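You operate a simulated robot arm through the tools that you are given. There is no shell and no other tool.

The job below is to be done with a simulated two-armed robot. You get a single attempt, and the scene is never put back.

TASK
Switch the rewinder on and wind everything from spool 1 to spool 3.
Fine: use one tab, and part the ends after.
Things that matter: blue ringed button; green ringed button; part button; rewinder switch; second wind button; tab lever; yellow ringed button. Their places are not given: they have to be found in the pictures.

Only the result counts: the job must be done as asked and must still hold three seconds after the hand-in. Knocking over, shifting, dropping, spilling or breaking anything else fails it.

THE ROBOT
Two 7-joint arms with fingered hands on one trunk that stands fixed in place. Base frame: the origin is at the foot of the trunk, x ahead of it, y to its left, z up. Lengths are in m, angles in degrees, forces in N, time in s.
The left shoulder is at [0.07, 0.143, 1.239], the right one opposite. With the tool pointing down near the work surface each hand reaches from about 0.4 to 0.8 m from the base axis, measured 20 degrees to its own side. Payload 3.6 kg a hand.
The tool frame of a hand sits at the grasp point between the pads (the TCP): z along the fingers, y along the line on which they close. The tips reach 0.025 m beyond it. The gripper opens to 0.088 m; its body begins 0.029 m behind the TCP. The gripper is a hand of 5 fingers: y runs from the thumb to the fingers, the wrist lies at [-0.013, -0.097, -0.162] in the tool frame, and closing takes about 1.5 s.
Orientation is told as [roll, pitch, yaw] about the base's x, y, z axes, in that order, counted from this pose: with the fingers straight down and the wrist toward the robot, the tool's x, y and z point along [0, 1, 0], [1, 0, 0] and [0, 0, -1] of the base frame.

THE INTERFACE
- The arms move only by the tool arm_command. It takes "left_series", "right_series" or both (then of equal length, played together; a hand with none holds still); each is text: rows parted by semicolons, each of 7 numbers parted by spaces: the finger opening in m, from 0 to 0.088, then the shift along the tool's x, y, z in m, then the turn, a rotation vector about the tool's x, y, z in degrees. In form: fingers x y z wx wy wz; .... A call has 1 to 20 rows; each row is the pose to reach, as a shift and turn from the pose commanded when the call began, along the tool's axes at that moment. A row lasts 0.2 s, in which the tool goes at most 0.05 m and 8.6 degrees; a call with a longer step from one row to the next is refused whole, and so is a gripper value outside its range. A pose out of reach is approached as far as the arm can. The call stops where the force on the tool passes 40 N (or 10 N more than at its start, if that is more) or the arm is blocked; 0.2 s more then pass. The fingers move at their own pace (about 0.072 m/s each) and stop on an object; they squeeze with about 26 N. The grip force told is the motor's: it shows also when the fingers shut on nothing. Time passes only in rows, and 0.2 s behind the last, so rows that repeat a pose let the fingers close. The reply holds the time, the measured pose of the TCP, the force on the tool along the base axes, the opening and the grip force, in the units named above and with some noise, with the torque about the TCP (base axes, N m) and any sound that the robot's microphone picked up.
- Cameras (640 x 400 px; columns grow to the right, rows downward): "scene" is now at [0.1249, 0.0545, 1.4829]; the picture's right is [0.59, -0.81, 0.00], its down [-0.35, -0.25, -0.90] and it looks along [0.73, 0.53, -0.43] (base axes); focal length 295 px, centre (320, 200). "left" rides on the left gripper at [-0.059, -0.079, -0.105] in its tool frame; the picture's right is [-0.73, -0.32, 0.61], its down [0.62, -0.68, 0.38] and it looks along [0.29, 0.66, 0.70] (tool axes); focal length 234 px, centre (320, 200). "right" rides on the right gripper at [0.059, -0.079, -0.105] in its tool frame; the picture's right is [-0.73, 0.32, -0.61], its down [-0.62, -0.68, 0.38] and it looks along [-0.29, 0.66, 0.70] (tool axes); focal length 234 px, centre (320, 200).
- get_image(camera): a new picture of that camera. It takes no simulated time.
- slide_trunk(by): slides the trunk up (or, below 0, down) by that many m; the arms and the scene camera ride with it, the base frame stays. It gives what a move gives, with no picture.
- preshape(shape, hand): the hand has 5 fingers and takes this shape, open, in about a second: jaw (thumb against the fingers, like two jaws); tri (thumb and two fingers); tip (a fingertip pinch); poke (one finger out to press); point (the index stretched); flat (the hand flat); cup (the hand cupped); fist (a fist). The gripper value then closes the fingers along that shape, each until it touches; the sizes above hold for jaw. It gives what a move gives, with no picture.
- aim_head(pan, tilt): turns the head with the scene camera to pan (to the left, within 86 degrees either way) and tilt (down, from -29 to 69), counted from straight ahead of the robot. It gives what a move gives.
- pixel_to_xyz(camera, pixels): for up to 12 pixels [column, row] of the newest picture of that camera ("zoom" is the newest enlarged one), the place [x, y, z] in the base frame of the surface seen there, good to about 0.002 m. It takes no simulated time.
- inspect(camera, box): a new picture of the part [left, top, right, bottom] of that camera's present view, enlarged. It takes no simulated time.
- sign_off(): hands the job in; it is judged then, once.

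Unless the task says otherwise, let go and move clear before handing in.

The tools are called after ">>>" by a JSON object that holds its "fn" and its "kwargs". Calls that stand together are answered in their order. arm_command: Moves the arms, as the interface text tells. Its arguments: {"type":"object","properties":{"left_series":{"type":"string"},"right_series":{"type":"string"}},"required":[]} The other tools are called the same way: slide_trunk (by) moves the trunk up or down; preshape (shape, hand) gives the hand a shape; aim_head (pan, tilt) turns the head that bears the scene camera; get_image (camera) takes a picture; pixel_to_xyz (camera, pixels) gives the place of the surface under pixels of a picture; inspect (camera, box) takes an enlarged picture of a part of a camera's view; sign_off () hands the job in.

At the start:

```text
clock: 0.0
left_ee_pos: [0.35, 0.4618, 1.3253]
left_tool_rot: [0.0, 0.0, 0.1]
left_force: [-0.8, -1.0, 0.2]
left_torque: [0.03, 0.0, -0.01]
left_grip_width: 0.0878
left_gripper_force: 0.0
left_shape: jaw
right_ee_pos: [0.4715, 0.0305, 1.358]
right_tool_rot: [0.0, 0.0, 0.0]
right_force: [0.7, 0.3, -0.4]
right_torque: [-0.01, 0.0, 0.01]
right_grip_width: 0.0876
right_gripper_force: 0.1
right_shape: jaw
trunk travel left (down, up): [-0.775, 0.165]
head pan, tilt (commanded): [36.0, 25.7]
```

scene: 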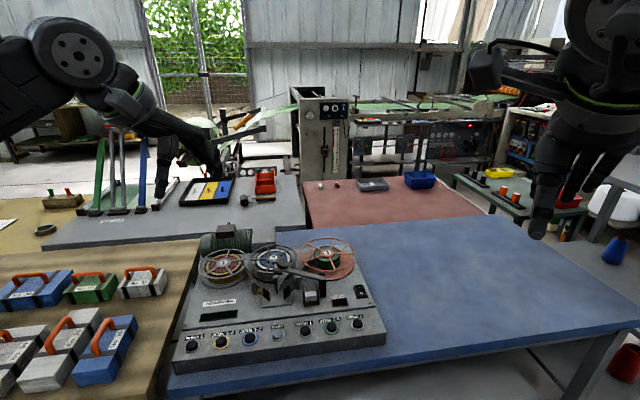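
right: 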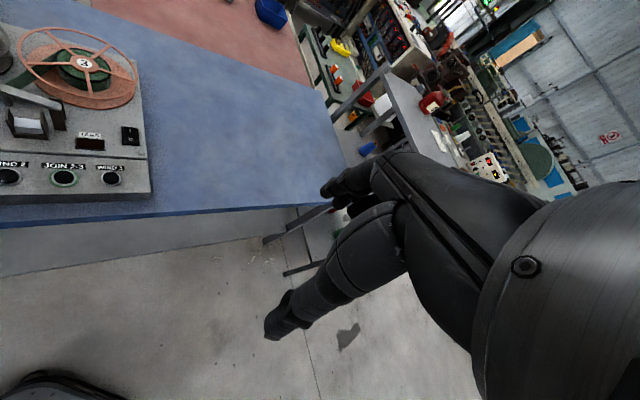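
left: 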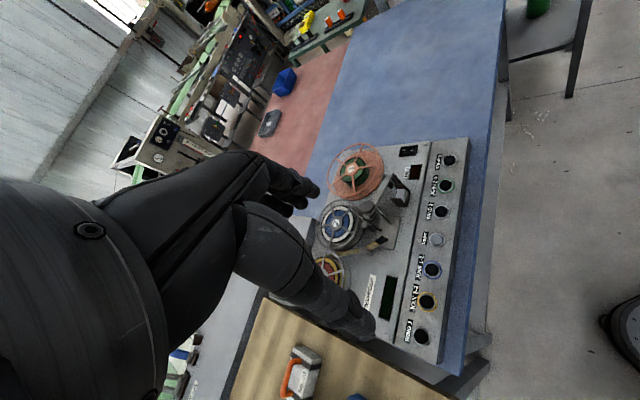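

The scene picture shows the rewinder at about pixels (175-385, 225-370), with three spools and a row of seven buttons. I'll enlarge it to read the labels.

>>> {"fn": "inspect", "kwargs": {"camera": "scene", "box": [170, 290, 390, 370]}}

>>> {"fn": "inspect", "kwargs": {"camera": "scene", "box": [180, 220, 390, 330]}}

>>> {"fn": "inspect", "kwargs": {"camera": "left", "box": [300, 130, 480, 360]}}

>>> {"fn": "inspect", "kwargs": {"camera": "right", "box": [0, 20, 160, 210]}}

```text
2.91 times, centred on (280, 330) of scene
```

zoom: 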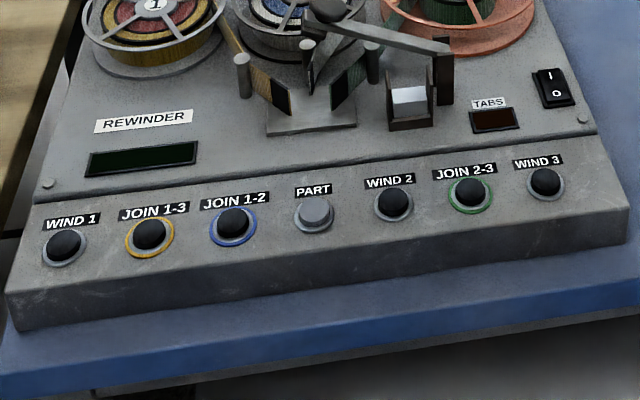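

```text
3.05 times, centred on (285, 275) of scene
```

zoom: 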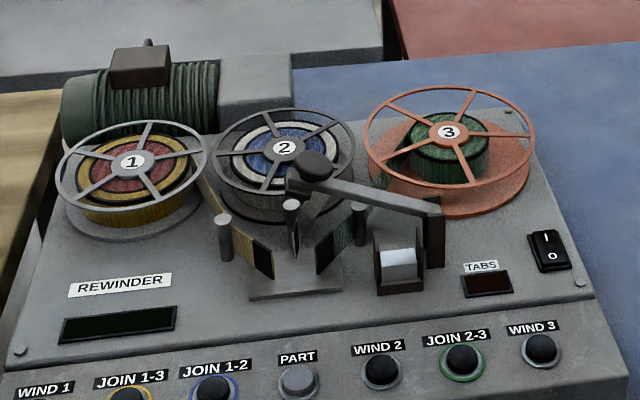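

```text
1.74 times, centred on (390, 245) of left
```

zoom: 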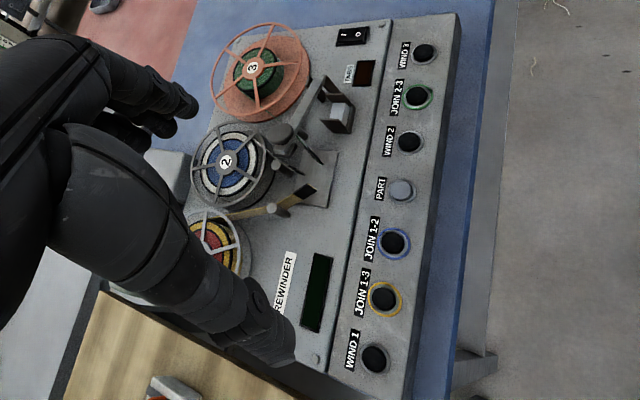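

```text
2.11 times, centred on (80, 115) of right
```

zoom: 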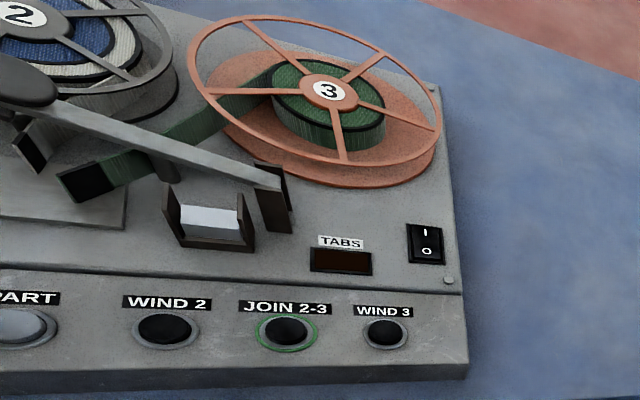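

The rewinder panel reads WIND 1, JOIN 1-3 (yellow), JOIN 1-2 (blue), PART, WIND 2, JOIN 2-3 (green) and WIND 3. There is also a TABS display, an I/O rocker, and a lever with a tab holder. I'll aim the head at it for a better view and get its coordinates.

>>> {"fn": "aim_head", "kwargs": {"pan": 42, "tilt": 45}}

>>> {"fn": "get_image", "kwargs": {"camera": "scene"}}

```text
clock: 0.8
left_ee_pos: [0.349, 0.4616, 1.3255]
left_tool_rot: [0.0, 0.0, 0.2]
left_force: [0.1, -1.2, -0.2]
left_torque: [-0.02, 0.03, -0.01]
left_grip_width: 0.0873
left_gripper_force: 0.1
left_shape: jaw
right_ee_pos: [0.4715, 0.03, 1.3585]
right_tool_rot: [0.0, 0.0, 0.0]
right_force: [-0.4, 1.4, 0.5]
right_torque: [-0.01, 0.05, -0.01]
right_grip_width: 0.0878
right_gripper_force: 0.0
right_shape: jaw
trunk travel left (down, up): [-0.775, 0.165]
head pan, tilt (commanded): [42.0, 45.0]
```

```text
taken
```

scene: 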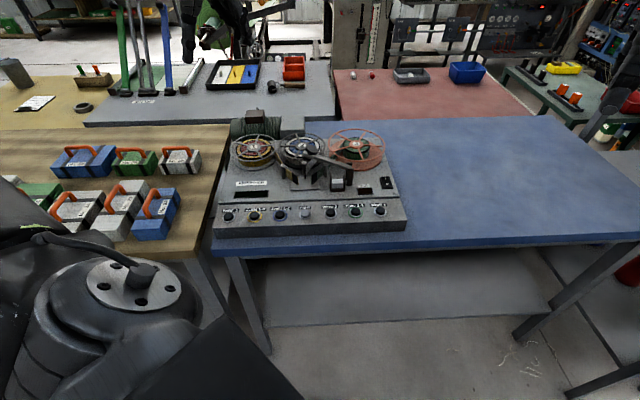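

>>> {"fn": "inspect", "kwargs": {"camera": "scene", "box": [205, 105, 415, 240]}}

>>> {"fn": "pixel_to_xyz", "kwargs": {"camera": "scene", "pixels": [[228, 216], [254, 215], [280, 214], [305, 212], [329, 211], [354, 210], [379, 209], [387, 182], [337, 183], [364, 190], [250, 192], [310, 160]]}}

```text
2.96 times, centred on (310, 172) of scene
```

zoom: 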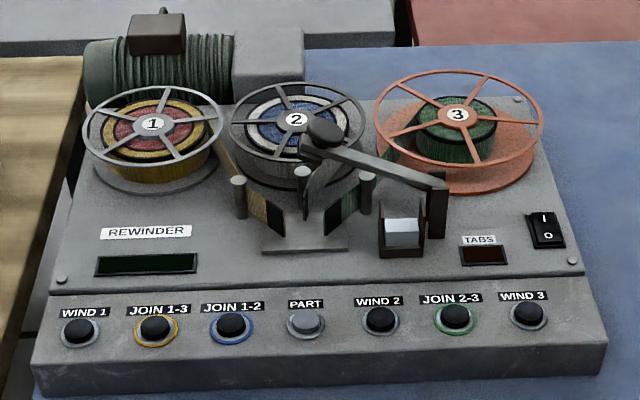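

```text
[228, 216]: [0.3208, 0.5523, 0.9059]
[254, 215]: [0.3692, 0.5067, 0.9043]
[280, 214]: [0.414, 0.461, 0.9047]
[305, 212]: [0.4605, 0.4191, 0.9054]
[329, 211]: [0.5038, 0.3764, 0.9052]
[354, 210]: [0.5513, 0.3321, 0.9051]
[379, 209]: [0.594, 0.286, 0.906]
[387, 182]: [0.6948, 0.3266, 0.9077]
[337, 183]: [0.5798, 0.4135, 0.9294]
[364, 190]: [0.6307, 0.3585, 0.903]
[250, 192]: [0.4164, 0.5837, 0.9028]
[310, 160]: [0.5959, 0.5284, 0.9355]
```

>>> {"fn": "pixel_to_xyz", "kwargs": {"camera": "zoom", "pixels": [[322, 130], [340, 155], [380, 168], [430, 185], [437, 215], [402, 238], [402, 222], [302, 180], [285, 250], [547, 220], [547, 240], [240, 190]]}}

>>> {"fn": "inspect", "kwargs": {"camera": "scene", "box": [270, 140, 380, 200]}}

>>> {"fn": "inspect", "kwargs": {"camera": "left", "box": [300, 140, 420, 260]}}

>>> {"fn": "inspect", "kwargs": {"camera": "right", "box": [0, 60, 120, 190]}}

```text
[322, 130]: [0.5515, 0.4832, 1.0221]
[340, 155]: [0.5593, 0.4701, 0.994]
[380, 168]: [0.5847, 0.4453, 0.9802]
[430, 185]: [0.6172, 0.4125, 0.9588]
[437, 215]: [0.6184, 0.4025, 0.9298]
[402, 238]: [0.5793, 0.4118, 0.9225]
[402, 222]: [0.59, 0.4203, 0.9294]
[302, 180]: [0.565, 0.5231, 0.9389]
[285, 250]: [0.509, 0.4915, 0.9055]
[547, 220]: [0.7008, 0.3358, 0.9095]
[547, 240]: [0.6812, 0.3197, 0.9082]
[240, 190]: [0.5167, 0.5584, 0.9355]
```

```text
5.82 times, centred on (325, 170) of scene
```

zoom: 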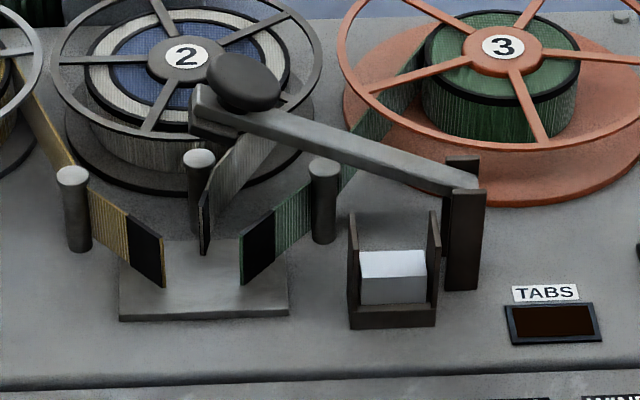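

```text
3.33 times, centred on (360, 200) of left
```

zoom: 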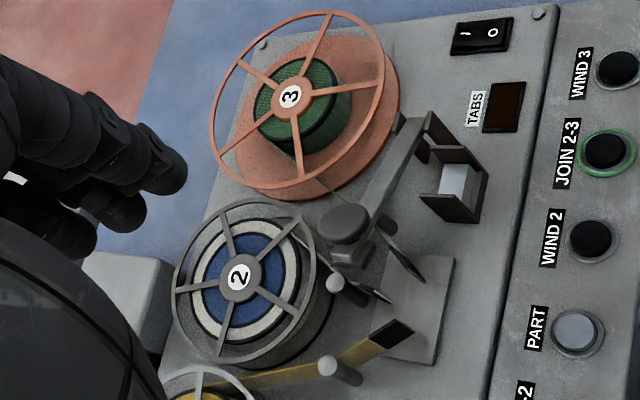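

```text
3.08 times, centred on (60, 125) of right
```

zoom: 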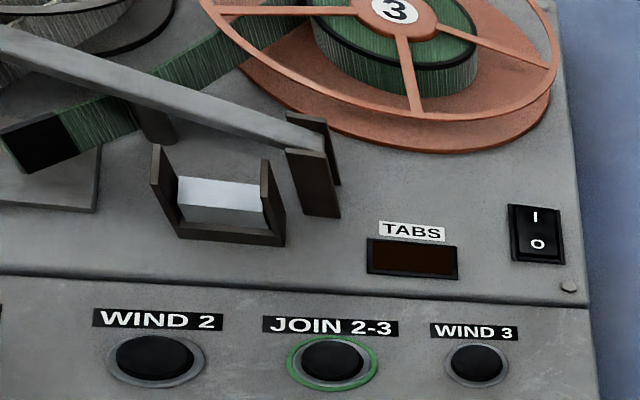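

The lever's black knob is at about [0.552, 0.483, 1.02] and it hinges at the post near [0.617, 0.412, 0.95]. The rocker is at about [0.69, 0.328, 0.908] with I at the far side. I'll shape the left hand to poke and check where its finger is.

>>> {"fn": "preshape", "kwargs": {"shape": "poke", "hand": "left"}}

>>> {"fn": "get_image", "kwargs": {"camera": "left"}}

>>> {"fn": "aim_head", "kwargs": {"pan": 45, "tilt": 25}}

>>> {"fn": "get_image", "kwargs": {"camera": "scene"}}

```text
clock: 1.7
left_ee_pos: [0.3498, 0.4615, 1.3253]
left_tool_rot: [-0.1, 0.1, 0.2]
left_force: [0.1, -0.2, 0.0]
left_torque: [0.03, -0.02, 0.03]
left_grip_width: 0.0001
left_gripper_force: 0.1
left_shape: poke
right_ee_pos: [0.4728, 0.029, 1.3591]
right_tool_rot: [-0.1, 0.1, 0.1]
right_force: [1.0, 0.0, 0.6]
right_torque: [-0.01, -0.02, -0.01]
right_grip_width: 0.088
right_gripper_force: 0.1
right_shape: jaw
trunk travel left (down, up): [-0.775, 0.165]
head pan, tilt (commanded): [42.0, 45.0]
```

```text
taken
```

left: 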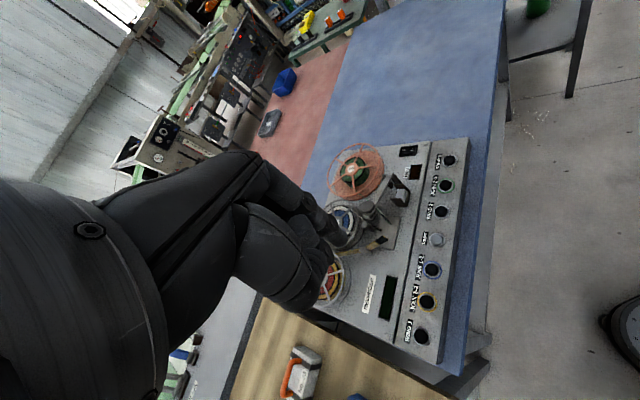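

```text
clock: 2.6
left_ee_pos: [0.3486, 0.46, 1.325]
left_tool_rot: [-0.1, 0.0, 0.0]
left_force: [0.2, -0.7, -0.3]
left_torque: [0.01, 0.0, -0.03]
left_grip_width: 0.0001
left_gripper_force: 0.0
left_shape: poke
right_ee_pos: [0.4721, 0.0302, 1.3584]
right_tool_rot: [0.0, -0.1, 0.1]
right_force: [0.4, 0.8, -0.8]
right_torque: [-0.01, -0.02, 0.03]
right_grip_width: 0.0878
right_gripper_force: 0.1
right_shape: jaw
trunk travel left (down, up): [-0.775, 0.165]
head pan, tilt (commanded): [45.0, 25.0]
```

```text
taken
```

scene: 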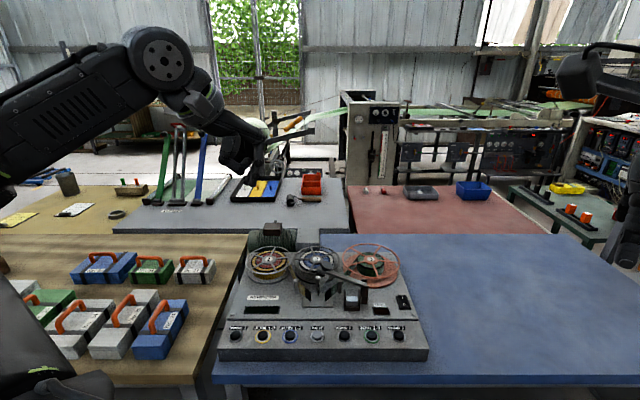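

>>> {"fn": "inspect", "kwargs": {"camera": "scene", "box": [120, 20, 300, 200]}}

>>> {"fn": "inspect", "kwargs": {"camera": "left", "box": [200, 130, 400, 320]}}

```text
2.22 times, centred on (210, 110) of scene
```

zoom: 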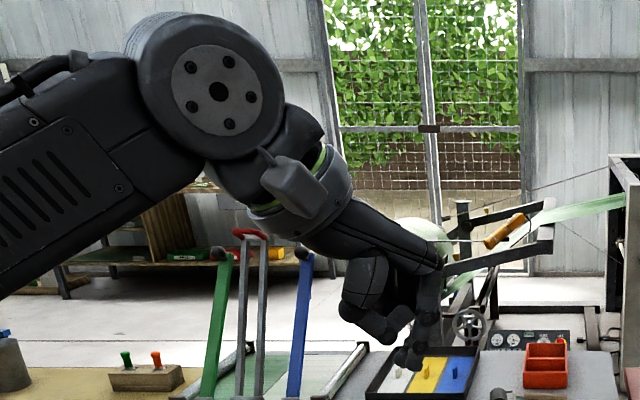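

```text
2.11 times, centred on (300, 225) of left
```

zoom: 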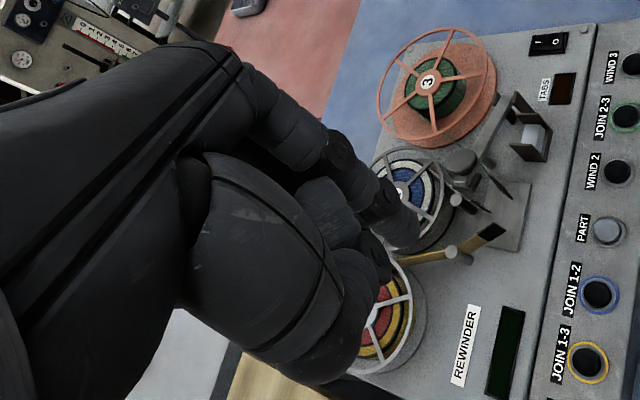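

>>> {"fn": "pixel_to_xyz", "kwargs": {"camera": "zoom", "pixels": [[410, 230], [405, 240], [400, 225], [395, 235], [385, 200], [340, 150], [385, 265]]}}

>>> {"fn": "pixel_to_xyz", "kwargs": {"camera": "scene", "pixels": [[232, 168], [235, 166], [238, 160], [235, 150], [241, 135], [228, 168]]}}

```text
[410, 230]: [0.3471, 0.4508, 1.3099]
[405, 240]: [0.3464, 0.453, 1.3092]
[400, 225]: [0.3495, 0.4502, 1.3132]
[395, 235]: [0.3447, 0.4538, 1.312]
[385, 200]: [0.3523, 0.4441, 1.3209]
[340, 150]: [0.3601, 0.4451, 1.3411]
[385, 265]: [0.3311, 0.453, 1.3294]
```

```text
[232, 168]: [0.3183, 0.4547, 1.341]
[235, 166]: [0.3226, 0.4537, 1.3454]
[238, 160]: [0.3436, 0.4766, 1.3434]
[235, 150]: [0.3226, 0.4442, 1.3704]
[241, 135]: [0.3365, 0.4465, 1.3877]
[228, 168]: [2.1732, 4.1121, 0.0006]
```

>>> {"fn": "pixel_to_xyz", "kwargs": {"camera": "scene", "pixels": [[248, 184], [248, 186], [247, 182], [252, 180], [255, 172], [258, 160], [250, 184], [245, 180], [230, 168]]}}

>>> {"fn": "inspect", "kwargs": {"camera": "scene", "box": [210, 120, 290, 200]}}

```text
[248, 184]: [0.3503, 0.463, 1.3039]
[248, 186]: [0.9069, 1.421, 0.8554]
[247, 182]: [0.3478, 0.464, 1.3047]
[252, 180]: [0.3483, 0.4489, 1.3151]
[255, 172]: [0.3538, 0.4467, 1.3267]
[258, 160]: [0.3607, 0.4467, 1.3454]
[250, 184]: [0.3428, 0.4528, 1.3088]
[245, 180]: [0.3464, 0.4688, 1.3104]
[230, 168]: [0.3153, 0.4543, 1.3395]
```

```text
5.00 times, centred on (250, 160) of scene
```

zoom: 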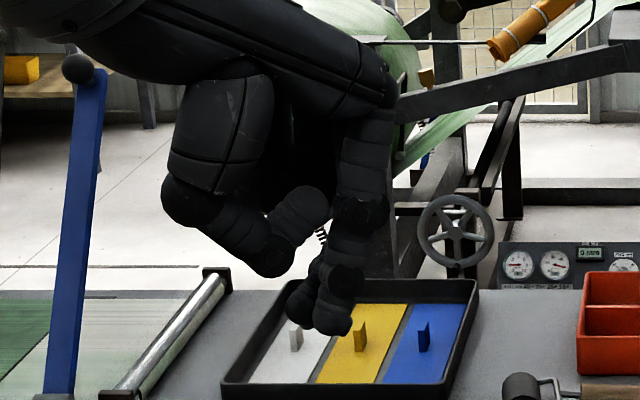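

The poke tip sits about 0.022 m below the TCP and about 0.005 m toward −y of it. I'll aim the head back at the rewinder and measure the spool rims so I can keep the hand clear of them.

>>> {"fn": "aim_head", "kwargs": {"pan": 42, "tilt": 40}}

>>> {"fn": "inspect", "kwargs": {"camera": "scene", "box": [205, 125, 415, 260]}}

```text
clock: 3.3
left_ee_pos: [0.3497, 0.4604, 1.325]
left_tool_rot: [0.0, 0.0, 0.2]
left_force: [0.5, 0.2, 0.0]
left_torque: [0.01, 0.02, -0.03]
left_grip_width: 0.0
left_gripper_force: 0.0
left_shape: poke
right_ee_pos: [0.4723, 0.0314, 1.3585]
right_tool_rot: [0.0, 0.0, 0.1]
right_force: [0.0, -0.1, 0.3]
right_torque: [-0.02, 0.01, -0.04]
right_grip_width: 0.0879
right_gripper_force: 0.1
right_shape: jaw
trunk travel left (down, up): [-0.775, 0.165]
head pan, tilt (commanded): [42.0, 40.0]
```

```text
2.96 times, centred on (310, 192) of scene
```

zoom: 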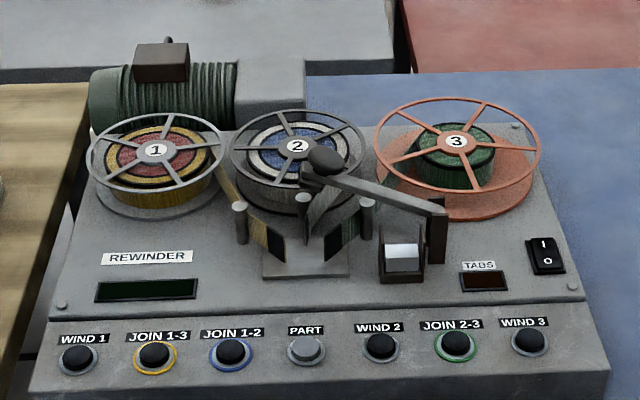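

>>> {"fn": "pixel_to_xyz", "kwargs": {"camera": "zoom", "pixels": [[456, 140], [535, 143], [440, 187], [297, 146], [155, 150], [547, 243], [545, 260], [546, 252], [528, 338], [75, 354], [325, 157], [310, 172]]}}

>>> {"fn": "inspect", "kwargs": {"camera": "scene", "box": [345, 180, 415, 260]}}

```text
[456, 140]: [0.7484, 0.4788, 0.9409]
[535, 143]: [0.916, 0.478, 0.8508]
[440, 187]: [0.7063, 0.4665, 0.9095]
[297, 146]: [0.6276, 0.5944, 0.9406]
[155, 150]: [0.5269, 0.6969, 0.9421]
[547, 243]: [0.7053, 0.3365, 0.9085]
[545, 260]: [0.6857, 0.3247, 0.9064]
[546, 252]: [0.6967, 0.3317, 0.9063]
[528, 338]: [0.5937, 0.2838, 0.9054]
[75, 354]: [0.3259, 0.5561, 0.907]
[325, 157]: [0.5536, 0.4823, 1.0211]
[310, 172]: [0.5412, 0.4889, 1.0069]
```

```text
5.00 times, centred on (380, 220) of scene
```

zoom: 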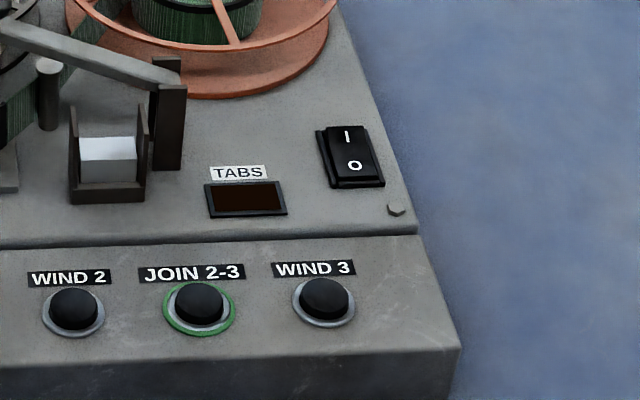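

The rocker is at about [0.696, 0.331] with its I end near [0.704, 0.338]. Spool 3's centre is [0.748, 0.479] with its flange at z≈0.94. I'll bring the left hand above the switch at z 1.10, turned 45° so the wrist faces the front of the machine.

>>> {"fn": "arm_command", "kwargs": {"left_series": "0 -0.01165 0.03515 0.0225 0 0 -4.5; 0 -0.0233 0.0703 0.045 0 0 -9; 0 -0.03495 0.10545 0.0675 0 0 -13.5; 0 -0.0466 0.1406 0.09 0 0 -18; 0 -0.05825 0.17575 0.1125 0 0 -22.5; 0 -0.0699 0.2109 0.135 0 0 -27; 0 -0.08155 0.24605 0.1575 0 0 -31.5; 0 -0.0932 0.2812 0.18 0 0 -36; 0 -0.10485 0.31635 0.2025 0 0 -40.5; 0 -0.1165 0.3515 0.225 0 0 -45; 0 -0.1165 0.3515 0.225 0 0 -45"}}

>>> {"fn": "get_image", "kwargs": {"camera": "scene"}}

>>> {"fn": "get_image", "kwargs": {"camera": "left"}}

>>> {"fn": "get_image", "kwargs": {"camera": "right"}}

```text
clock: 5.7
left_ee_pos: [0.6766, 0.3508, 1.1065]
left_tool_rot: [-0.1, -0.1, 45.0]
left_force: [-0.5, 0.1, 0.0]
left_torque: [0.02, -0.01, 0.01]
left_grip_width: 0.0
left_gripper_force: 0.1
left_shape: poke
left hand out of reach, approached as far as the arm can: row 10, 11
right_ee_pos: [0.4703, 0.0293, 1.3585]
right_tool_rot: [0.0, -0.2, 0.0]
right_force: [0.1, 0.0, 0.0]
right_torque: [-0.01, -0.05, 0.01]
right_grip_width: 0.0877
right_gripper_force: 0.0
right_shape: jaw
trunk travel left (down, up): [-0.775, 0.165]
head pan, tilt (commanded): [42.0, 40.0]
```

```text
taken
```

scene: 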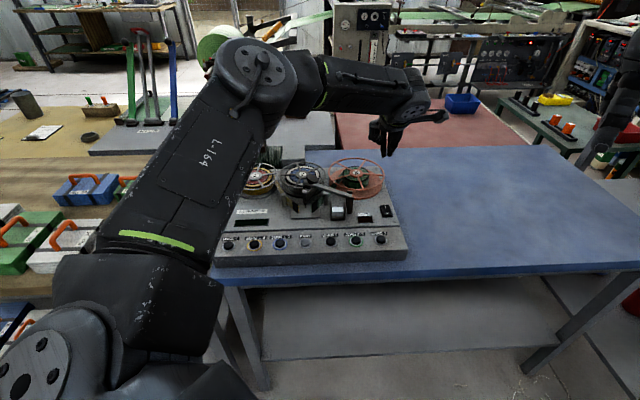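

```text
taken
```

left: 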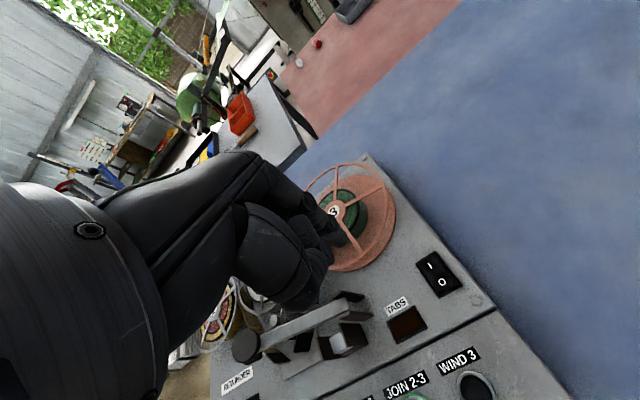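

```text
taken
```

right: 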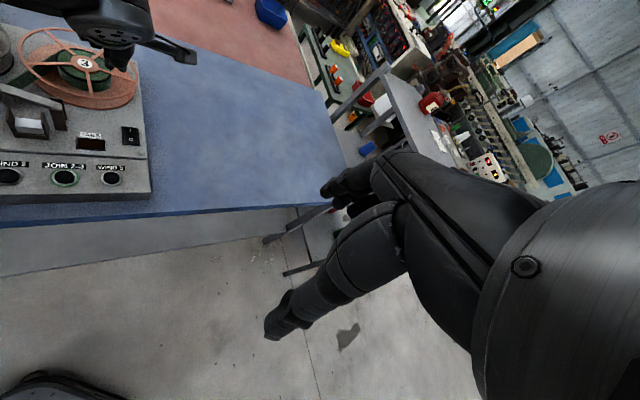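

The reach ended short at [0.677, 0.351, 1.107], while the target was [0.701, 0.344]. The arm may reach farther when lower, so I'll go down 0.10 m over free panel (pixel ~(385,155) in scene) and see.

>>> {"fn": "arm_command", "kwargs": {"left_series": "0 0 0 0.025 0 0 0; 0 0 0 0.05 0 0 0; 0 0 0 0.075 0 0 0; 0 0 0 0.1 0 0 0; 0 0 0 0.1 0 0 0"}}

>>> {"fn": "get_image", "kwargs": {"camera": "scene"}}

>>> {"fn": "get_image", "kwargs": {"camera": "left"}}

```text
clock: 6.9
left_ee_pos: [0.6489, 0.3581, 1.0222]
left_tool_rot: [0.0, 0.0, 45.0]
left_force: [0.6, -0.3, -1.0]
left_torque: [-0.02, 0.0, 0.01]
left_grip_width: 0.0
left_gripper_force: 0.1
left_shape: poke
left hand out of reach, approached as far as the arm can: row 1, 2, 3, 4, 5
right_ee_pos: [0.4712, 0.0293, 1.3579]
right_tool_rot: [0.0, -0.1, 0.0]
right_force: [0.3, -0.1, -0.2]
right_torque: [0.02, -0.05, 0.01]
right_grip_width: 0.0877
right_gripper_force: 0.1
right_shape: jaw
trunk travel left (down, up): [-0.775, 0.165]
head pan, tilt (commanded): [42.0, 40.0]
```

```text
taken
```

scene: 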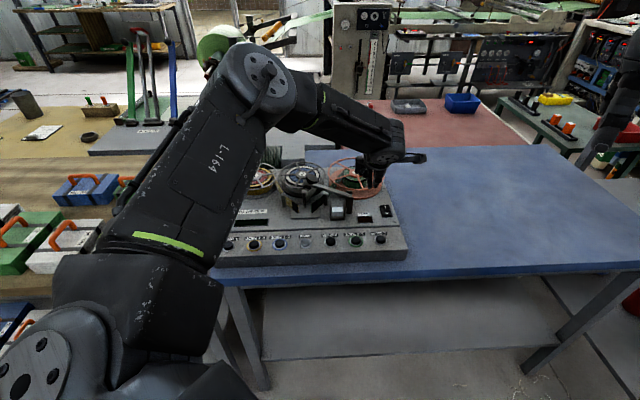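

```text
taken
```

left: 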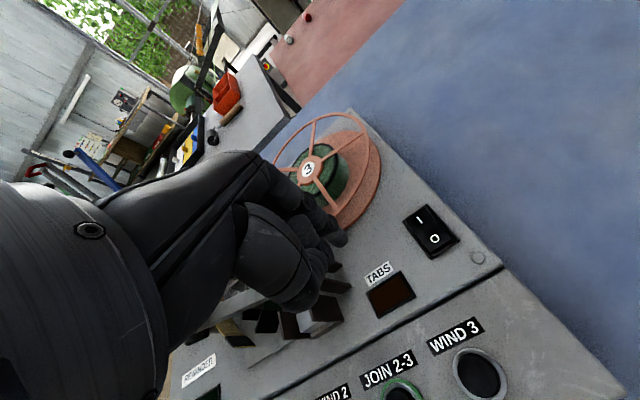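

Going lower reduced the reach to [0.649, 0.358, 1.022], so the shoulder sits too high for the far points. I'll raise the hand to z≈1.3, then slide the trunk down so that the arm is level with the work.

>>> {"fn": "arm_command", "kwargs": {"left_series": "0 0.007 -0.007 -0.04 0 0 0; 0 0.014 -0.014 -0.08 0 0 0; 0 0.021 -0.021 -0.12 0 0 0; 0 0.028 -0.028 -0.16 0 0 0; 0 0.035 -0.035 -0.2 0 0 0; 0 0.042 -0.042 -0.24 0 0 0; 0 0.049 -0.049 -0.28 0 0 0; 0 0.049 -0.056 -0.3 0 0 0; 0 0.049 -0.056 -0.3 0 0 0"}}

>>> {"fn": "get_image", "kwargs": {"camera": "scene"}}

```text
clock: 8.9
left_ee_pos: [0.5753, 0.3525, 1.3233]
left_tool_rot: [0.0, 0.0, 45.1]
left_force: [-0.6, -0.3, 0.6]
left_torque: [0.02, 0.0, 0.02]
left_grip_width: 0.0003
left_gripper_force: 0.0
left_shape: poke
right_ee_pos: [0.4718, 0.0305, 1.3594]
right_tool_rot: [0.0, -0.1, 0.1]
right_force: [0.8, -0.9, -0.1]
right_torque: [0.04, 0.02, -0.01]
right_grip_width: 0.0877
right_gripper_force: 0.0
right_shape: jaw
trunk travel left (down, up): [-0.775, 0.165]
head pan, tilt (commanded): [42.0, 40.0]
```

```text
taken
```

scene: 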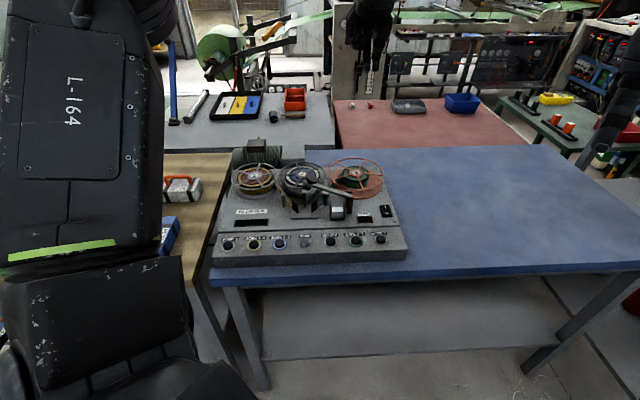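

The hand is now at z 1.323 and clear of everything, with commands counting from the actual pose. I'll slide the trunk down 0.2 m.

>>> {"fn": "slide_trunk", "kwargs": {"by": -0.2}}

>>> {"fn": "get_image", "kwargs": {"camera": "scene"}}

```text
clock: 11.1
left_ee_pos: [0.5749, 0.3539, 1.1243]
left_tool_rot: [0.0, 0.0, 45.0]
left_force: [-0.2, 0.3, -0.6]
left_torque: [0.02, 0.0, 0.02]
left_grip_width: 0.0001
left_gripper_force: 0.0
left_shape: poke
right_ee_pos: [0.4718, 0.03, 1.1599]
right_tool_rot: [0.1, 0.0, 0.1]
right_force: [-0.6, 0.5, 0.1]
right_torque: [-0.03, 0.01, -0.01]
right_grip_width: 0.0878
right_gripper_force: 0.0
right_shape: jaw
trunk travel left (down, up): [-0.575, 0.365]
head pan, tilt (commanded): [42.0, 40.0]
```

```text
taken
```

scene: 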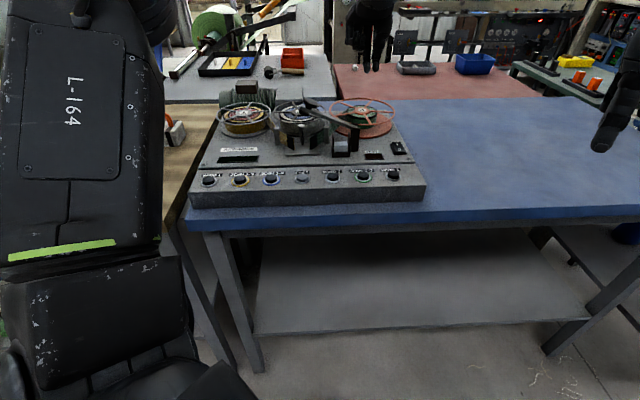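

The trunk is down and the shoulder is at about z 1.04. I'll move the left hand horizontally to above the I end of the rocker, then partly down.

>>> {"fn": "arm_command", "kwargs": {"left_series": "0 -0.024 0.0208 0 0 0 0; 0 -0.0479 0.0416 0 0 0 0; 0 -0.0719 0.0623 0 0 0 0; 0 -0.0958 0.0831 0 0 0 0; 0 -0.0958 0.0831 0.04 0 0 0; 0 -0.0958 0.0831 0.08 0 0 0; 0 -0.0958 0.0831 0.12 0 0 0; 0 -0.0958 0.0831 0.12 0 0 0"}}

>>> {"fn": "aim_head", "kwargs": {"pan": 40, "tilt": 33}}

>>> {"fn": "get_image", "kwargs": {"camera": "scene"}}

>>> {"fn": "get_image", "kwargs": {"camera": "left"}}

```text
clock: 12.9
left_ee_pos: [0.6842, 0.3465, 1.0012]
left_tool_rot: [-0.1, -0.1, 45.1]
left_force: [-0.4, 0.3, 0.1]
left_torque: [0.02, 0.01, 0.01]
left_grip_width: 0.0003
left_gripper_force: 0.1
left_shape: poke
left hand out of reach, approached as far as the arm can: row 2, 3, 4, 5, 6, 7, 8
right_ee_pos: [0.4716, 0.0299, 1.1587]
right_tool_rot: [0.0, -0.1, 0.1]
right_force: [0.7, -0.1, -0.1]
right_torque: [-0.01, 0.02, 0.0]
right_grip_width: 0.0875
right_gripper_force: 0.0
right_shape: jaw
trunk travel left (down, up): [-0.575, 0.365]
head pan, tilt (commanded): [42.0, 40.0]
```

```text
clock: 13.6
left_ee_pos: [0.6835, 0.3462, 1.0006]
left_tool_rot: [-0.2, 0.0, 45.1]
left_force: [0.7, 0.2, -0.9]
left_torque: [-0.01, -0.02, -0.01]
left_grip_width: 0.0
left_gripper_force: 0.0
left_shape: poke
right_ee_pos: [0.472, 0.0295, 1.1579]
right_tool_rot: [0.0, 0.0, 0.1]
right_force: [0.1, 0.8, 0.8]
right_torque: [-0.02, -0.01, 0.01]
right_grip_width: 0.0878
right_gripper_force: 0.1
right_shape: jaw
trunk travel left (down, up): [-0.575, 0.365]
head pan, tilt (commanded): [40.0, 33.0]
```

```text
taken
```

scene: 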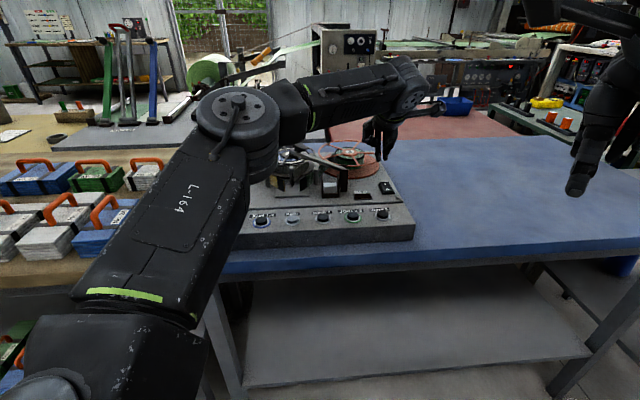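

```text
taken
```

left: 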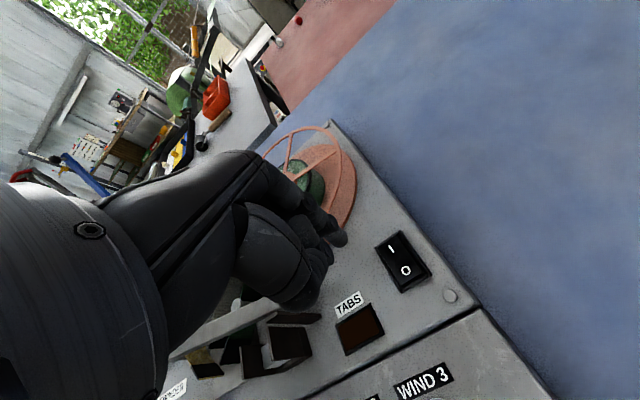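

It is still short: TCP [0.684, 0.346], with yaw 45° costing reach. Tilting the fingers 15° outward and cutting the yaw to 25° should free about 5 cm, so I'll do that while hovering over the rocker.

>>> {"fn": "arm_command", "kwargs": {"left_series": "0 -0.0028 0.0021 0.005 -3.7125 -0.655 4.9725; 0 -0.0055 0.0043 0.01 -7.425 -1.31 9.945; 0 -0.0083 0.0064 0.015 -11.1375 -1.965 14.9175; 0 -0.011 0.0085 0.019 -14.85 -2.62 19.89; 0 -0.011 0.0085 0.019 -14.85 -2.62 19.89"}}

>>> {"fn": "get_image", "kwargs": {"camera": "scene"}}

>>> {"fn": "get_image", "kwargs": {"camera": "left"}}

```text
clock: 14.8
left_ee_pos: [0.6979, 0.3457, 0.9836]
left_tool_rot: [0.0, -15.0, 24.9]
left_force: [0.0, -0.5, 0.3]
left_torque: [-0.03, 0.0, 0.03]
left_grip_width: 0.0
left_gripper_force: 0.0
left_shape: poke
right_ee_pos: [0.4715, 0.0287, 1.1594]
right_tool_rot: [0.0, 0.0, 0.0]
right_force: [0.0, 0.8, 0.1]
right_torque: [-0.01, 0.01, 0.03]
right_grip_width: 0.0879
right_gripper_force: 0.1
right_shape: jaw
trunk travel left (down, up): [-0.575, 0.365]
head pan, tilt (commanded): [40.0, 33.0]
```

```text
taken
```

scene: 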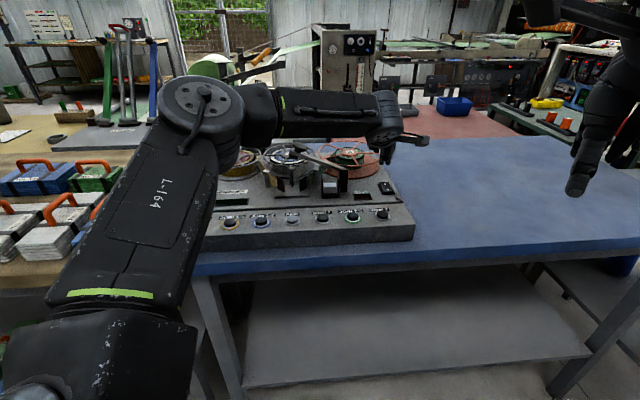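

```text
taken
```

left: 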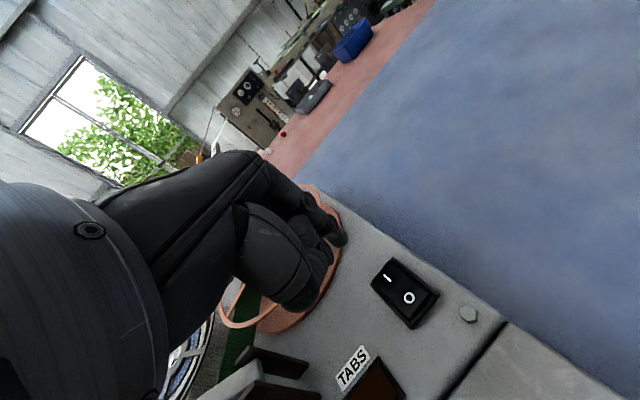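

The hover pose is reached at [0.698, 0.346, 0.984]. I'll zoom in to find the fingertip exactly, in the left picture near (340,238) and the scene picture near (387,165).

>>> {"fn": "inspect", "kwargs": {"camera": "scene", "box": [340, 110, 440, 230]}}

>>> {"fn": "inspect", "kwargs": {"camera": "left", "box": [280, 180, 460, 340]}}

>>> {"fn": "pixel_to_xyz", "kwargs": {"camera": "left", "pixels": [[345, 240], [342, 232], [338, 243], [388, 277], [408, 298], [377, 280], [400, 262], [437, 297], [410, 325]]}}

```text
3.33 times, centred on (390, 170) of scene
```

zoom: 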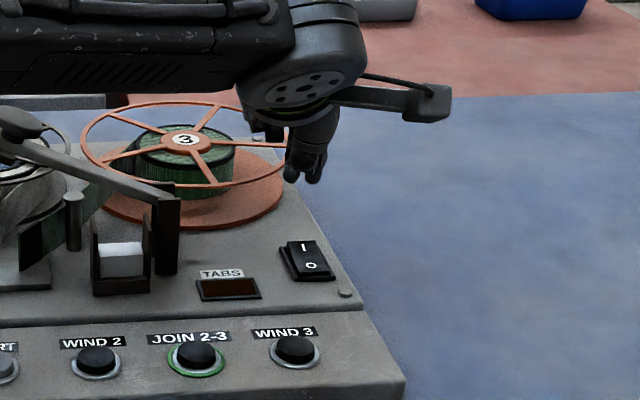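

```text
2.50 times, centred on (370, 260) of left
```

zoom: 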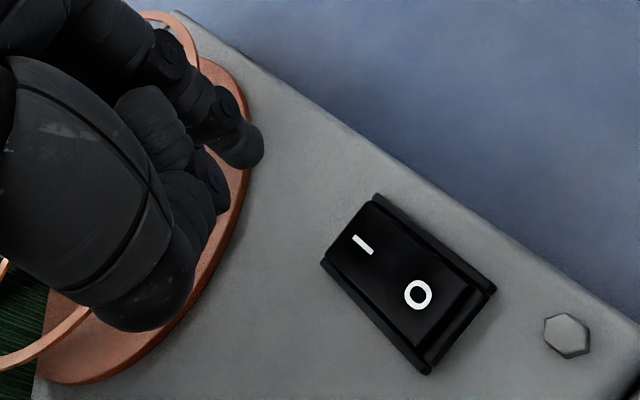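

```text
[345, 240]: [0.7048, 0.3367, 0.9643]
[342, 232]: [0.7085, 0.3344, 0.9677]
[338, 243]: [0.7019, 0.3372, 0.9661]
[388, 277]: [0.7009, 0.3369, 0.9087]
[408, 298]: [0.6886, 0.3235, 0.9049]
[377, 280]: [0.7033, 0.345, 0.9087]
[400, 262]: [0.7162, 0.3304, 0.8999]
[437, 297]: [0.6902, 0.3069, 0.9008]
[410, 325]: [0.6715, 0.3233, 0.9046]
```

The fingertip (left picture (345,240)) is at [0.705, 0.337, 0.964], directly above the I mark at [0.701, 0.337, 0.909]. I'll lower it straight down in small steps onto the I side.

>>> {"fn": "arm_command", "kwargs": {"left_series": "0 0 -0.0039 0.0145 0 0 0; 0 0 -0.0078 0.029 0 0 0; 0 0 -0.0116 0.0435 0 0 0; 0 0 -0.0132 0.0493 0 0 0; 0 0 -0.0142 0.0531 0 0 0; 0 0 -0.0152 0.0570 0 0 0"}}

>>> {"fn": "inspect", "kwargs": {"camera": "scene", "box": [200, 110, 440, 240]}}

>>> {"fn": "inspect", "kwargs": {"camera": "left", "box": [280, 180, 460, 340]}}

```text
clock: 16.2
left_ee_pos: [0.6974, 0.3453, 0.9298]
left_tool_rot: [-0.1, -15.4, 25.1]
left_force: [4.0, 4.9, 21.9]
left_torque: [0.12, -0.26, -0.02]
left_grip_width: 0.0
left_gripper_force: 0.0
left_shape: poke
right_ee_pos: [0.4697, 0.0288, 1.1609]
right_tool_rot: [0.1, -0.2, 0.0]
right_force: [-0.3, 0.6, -0.3]
right_torque: [0.01, -0.01, -0.03]
right_grip_width: 0.0876
right_gripper_force: 0.1
right_shape: jaw
trunk travel left (down, up): [-0.575, 0.365]
head pan, tilt (commanded): [40.0, 33.0]
```

```text
2.67 times, centred on (320, 175) of scene
```

zoom: 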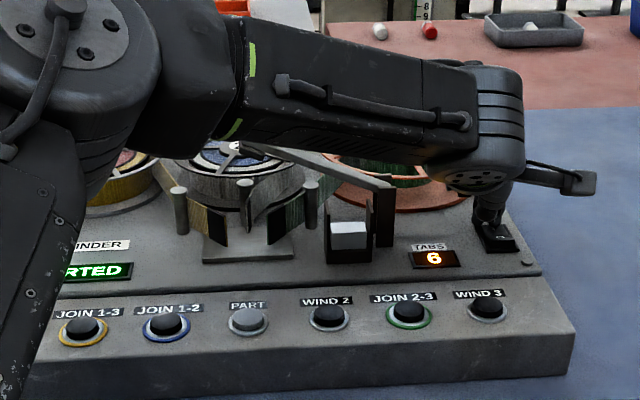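

```text
2.50 times, centred on (370, 260) of left
```

zoom: 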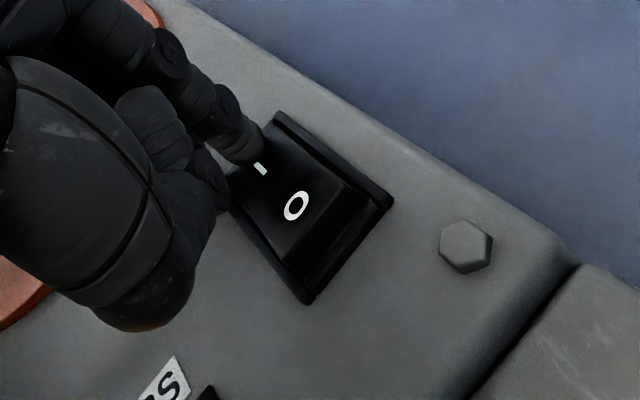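

The machine is on: its display reads "…RTED" (PARTED) at zoom (95,271), and TABS shows 6 at zoom (433,259). I'll lift the hand straight up and away so I can see the whole panel.

>>> {"fn": "arm_command", "kwargs": {"left_series": "0 0 0.0104 -0.0386 0 0 0; 0 0 0.0207 -0.0773 0 0 0; 0 0 0.0311 -0.1159 0 0 0; 0 0 0.044 -0.1642 0 0 0; 0 0 0.044 -0.1642 0 0 0"}}

>>> {"fn": "inspect", "kwargs": {"camera": "scene", "box": [200, 110, 440, 240]}}

>>> {"fn": "get_image", "kwargs": {"camera": "left"}}

```text
clock: 17.4
left_ee_pos: [0.6988, 0.3479, 1.0936]
left_tool_rot: [0.0, -15.0, 25.1]
left_force: [0.2, 0.7, -0.3]
left_torque: [-0.01, 0.02, -0.02]
left_grip_width: 0.0002
left_gripper_force: 0.1
left_shape: poke
right_ee_pos: [0.4733, 0.0298, 1.1584]
right_tool_rot: [0.1, -0.1, 0.0]
right_force: [0.1, -0.2, 0.3]
right_torque: [0.02, 0.0, -0.03]
right_grip_width: 0.0877
right_gripper_force: 0.1
right_shape: jaw
trunk travel left (down, up): [-0.575, 0.365]
head pan, tilt (commanded): [40.0, 33.0]
```

```text
2.67 times, centred on (320, 175) of scene
```

zoom: 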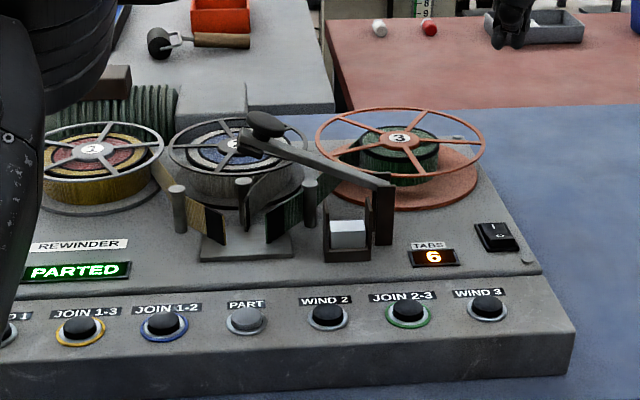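

```text
taken
```

left: 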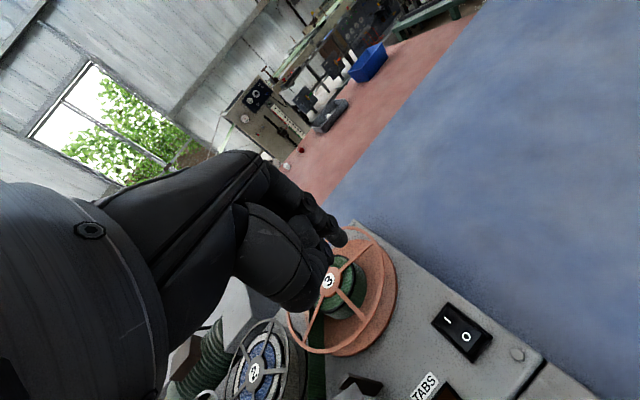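

The display reads PARTED, with 6 tabs. I'll carry the hand at z≈1.11, above the lever knob, over to the yellow JOIN 1-3 button at [0.369, 0.507].

>>> {"fn": "arm_command", "kwargs": {"left_series": "0 0.03228 -0.02436 -0.00882 1.65 0.2911 -2.21; 0 0.06456 -0.04872 -0.01764 3.3 0.5822 -4.42; 0 0.09684 -0.07308 -0.02646 4.95 0.8733 -6.63; 0 0.12912 -0.09744 -0.03528 6.6 1.1644 -8.84; 0 0.1614 -0.1218 -0.0441 8.25 1.4555 -11.05; 0 0.19368 -0.14616 -0.05292 9.9 1.7466 -13.26; 0 0.22596 -0.17052 -0.06174 11.55 2.0377 -15.47; 0 0.25824 -0.19488 -0.07056 13.2 2.3288 -17.68; 0 0.2905 -0.2192 -0.0794 14.85 2.62 -19.89; 0 0.2905 -0.2192 -0.0794 14.85 2.62 -19.89"}}

>>> {"fn": "get_image", "kwargs": {"camera": "scene"}}

>>> {"fn": "get_image", "kwargs": {"camera": "left"}}

```text
clock: 19.6
left_ee_pos: [0.3652, 0.5091, 1.1147]
left_tool_rot: [0.0, 0.1, 45.1]
left_force: [1.0, -0.4, 0.3]
left_torque: [0.0, 0.03, 0.0]
left_grip_width: 0.0001
left_gripper_force: 0.1
left_shape: poke
right_ee_pos: [0.4722, 0.0294, 1.1584]
right_tool_rot: [-0.1, -0.1, 0.0]
right_force: [0.3, 0.0, 0.4]
right_torque: [0.03, 0.0, 0.0]
right_grip_width: 0.0877
right_gripper_force: 0.1
right_shape: jaw
trunk travel left (down, up): [-0.575, 0.365]
head pan, tilt (commanded): [40.0, 33.0]
```

```text
taken
```

scene: 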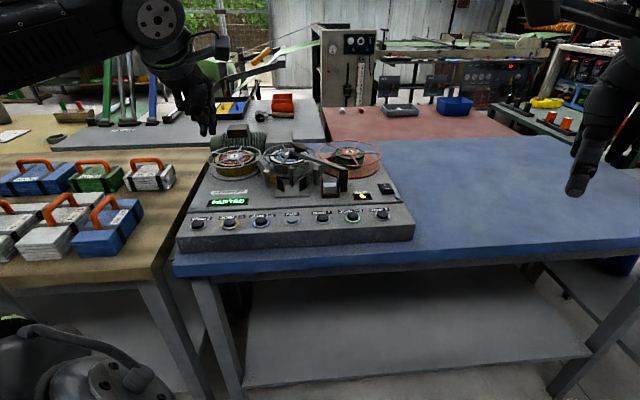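

```text
taken
```

left: 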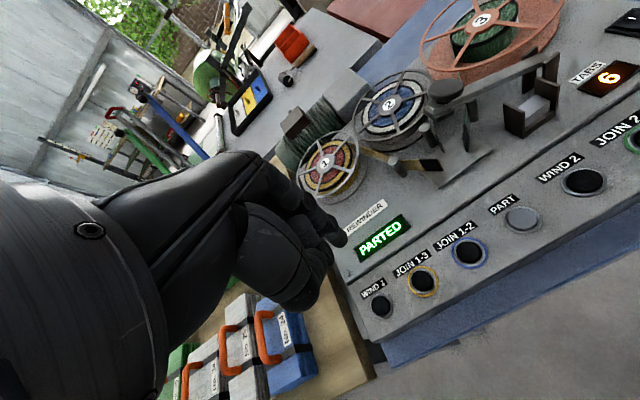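

>>> {"fn": "pixel_to_xyz", "kwargs": {"camera": "left", "pixels": [[345, 240], [341, 233], [424, 280], [469, 250], [380, 305], [521, 220], [584, 180]]}}

>>> {"fn": "inspect", "kwargs": {"camera": "scene", "box": [150, 70, 310, 240]}}

```text
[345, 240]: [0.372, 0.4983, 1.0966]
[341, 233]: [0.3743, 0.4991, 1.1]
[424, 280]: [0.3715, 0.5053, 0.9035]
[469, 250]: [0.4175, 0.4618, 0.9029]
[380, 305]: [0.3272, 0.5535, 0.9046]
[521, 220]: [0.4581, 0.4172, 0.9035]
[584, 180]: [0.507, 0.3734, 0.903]
```

```text
2.35 times, centred on (230, 155) of scene
```

zoom: 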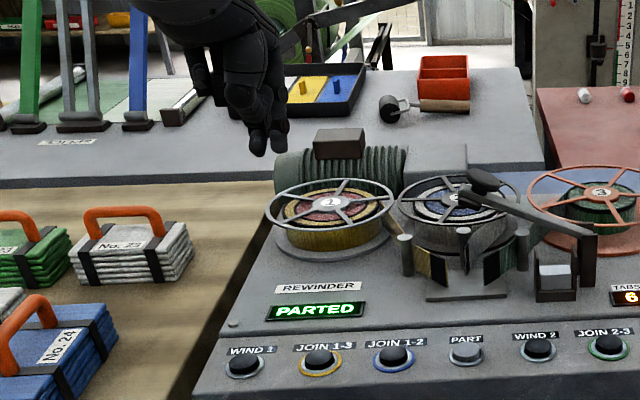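

>>> {"fn": "pixel_to_xyz", "kwargs": {"camera": "zoom", "pixels": [[257, 152], [278, 150], [257, 145], [278, 145], [280, 135], [255, 130], [268, 130]]}}

>>> {"fn": "inspect", "kwargs": {"camera": "scene", "box": [180, 90, 240, 150]}}

```text
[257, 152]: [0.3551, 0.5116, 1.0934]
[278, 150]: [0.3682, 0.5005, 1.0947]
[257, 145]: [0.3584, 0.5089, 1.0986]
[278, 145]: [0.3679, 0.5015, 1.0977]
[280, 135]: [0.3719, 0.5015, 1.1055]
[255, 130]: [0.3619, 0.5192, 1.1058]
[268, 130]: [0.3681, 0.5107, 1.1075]
```

```text
6.67 times, centred on (210, 120) of scene
```

zoom: 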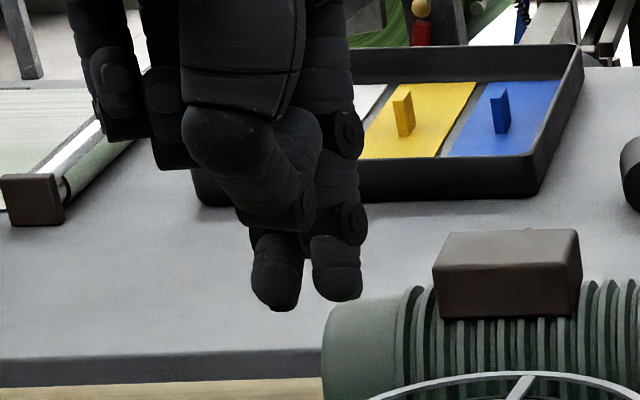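

Two fingertips sit side by side at TCP x ±0.008 m, so the pressing centre is directly below the TCP, with the tips at z≈1.093. JOIN 1-3 is at [0.371, 0.5055, 0.9035]. I'll align the TCP on it and press down in small steps.

>>> {"fn": "arm_command", "kwargs": {"left_series": "0 -0.0066 0.0016 0.04 0 0 0; 0 -0.0066 0.0016 0.08 0 0 0; 0 -0.0066 0.0016 0.12 0 0 0; 0 -0.0066 0.0016 0.155 0 0 0; 0 -0.0066 0.0016 0.175 0 0 0; 0 -0.0066 0.0016 0.183 0 0 0; 0 -0.0066 0.0016 0.188 0 0 0; 0 -0.0066 0.0016 0.192 0 0 0"}}

>>> {"fn": "inspect", "kwargs": {"camera": "left", "box": [280, 100, 640, 340]}}

>>> {"fn": "get_image", "kwargs": {"camera": "scene"}}

```text
clock: 21.4
left_ee_pos: [0.3708, 0.5077, 0.9232]
left_tool_rot: [0.0, -0.3, 45.1]
left_force: [1.9, 3.4, 11.4]
left_torque: [0.21, 0.08, -0.08]
left_grip_width: 0.0002
left_gripper_force: 0.1
left_shape: poke
right_ee_pos: [0.4701, 0.0285, 1.1593]
right_tool_rot: [0.1, 0.0, 0.0]
right_force: [-0.2, 0.7, -0.5]
right_torque: [0.0, 0.01, -0.02]
right_grip_width: 0.0877
right_gripper_force: 0.1
right_shape: jaw
trunk travel left (down, up): [-0.575, 0.365]
head pan, tilt (commanded): [40.0, 33.0]
heard: click
```

```text
1.67 times, centred on (460, 220) of left
```

zoom: 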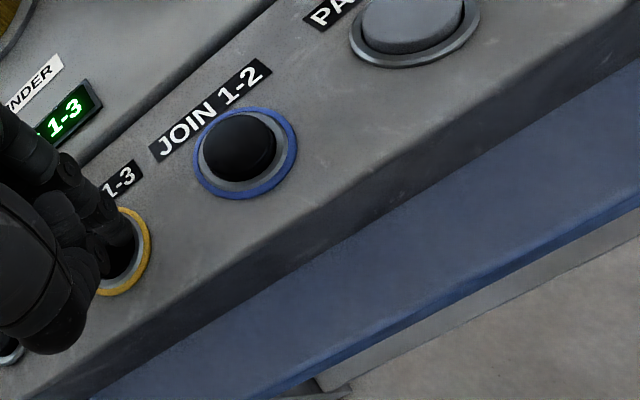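

```text
taken
```

scene: 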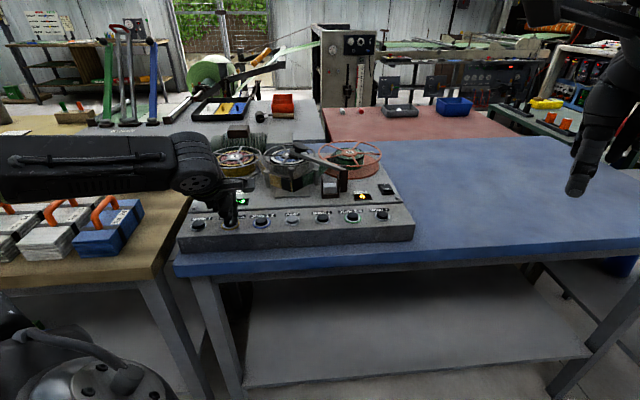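

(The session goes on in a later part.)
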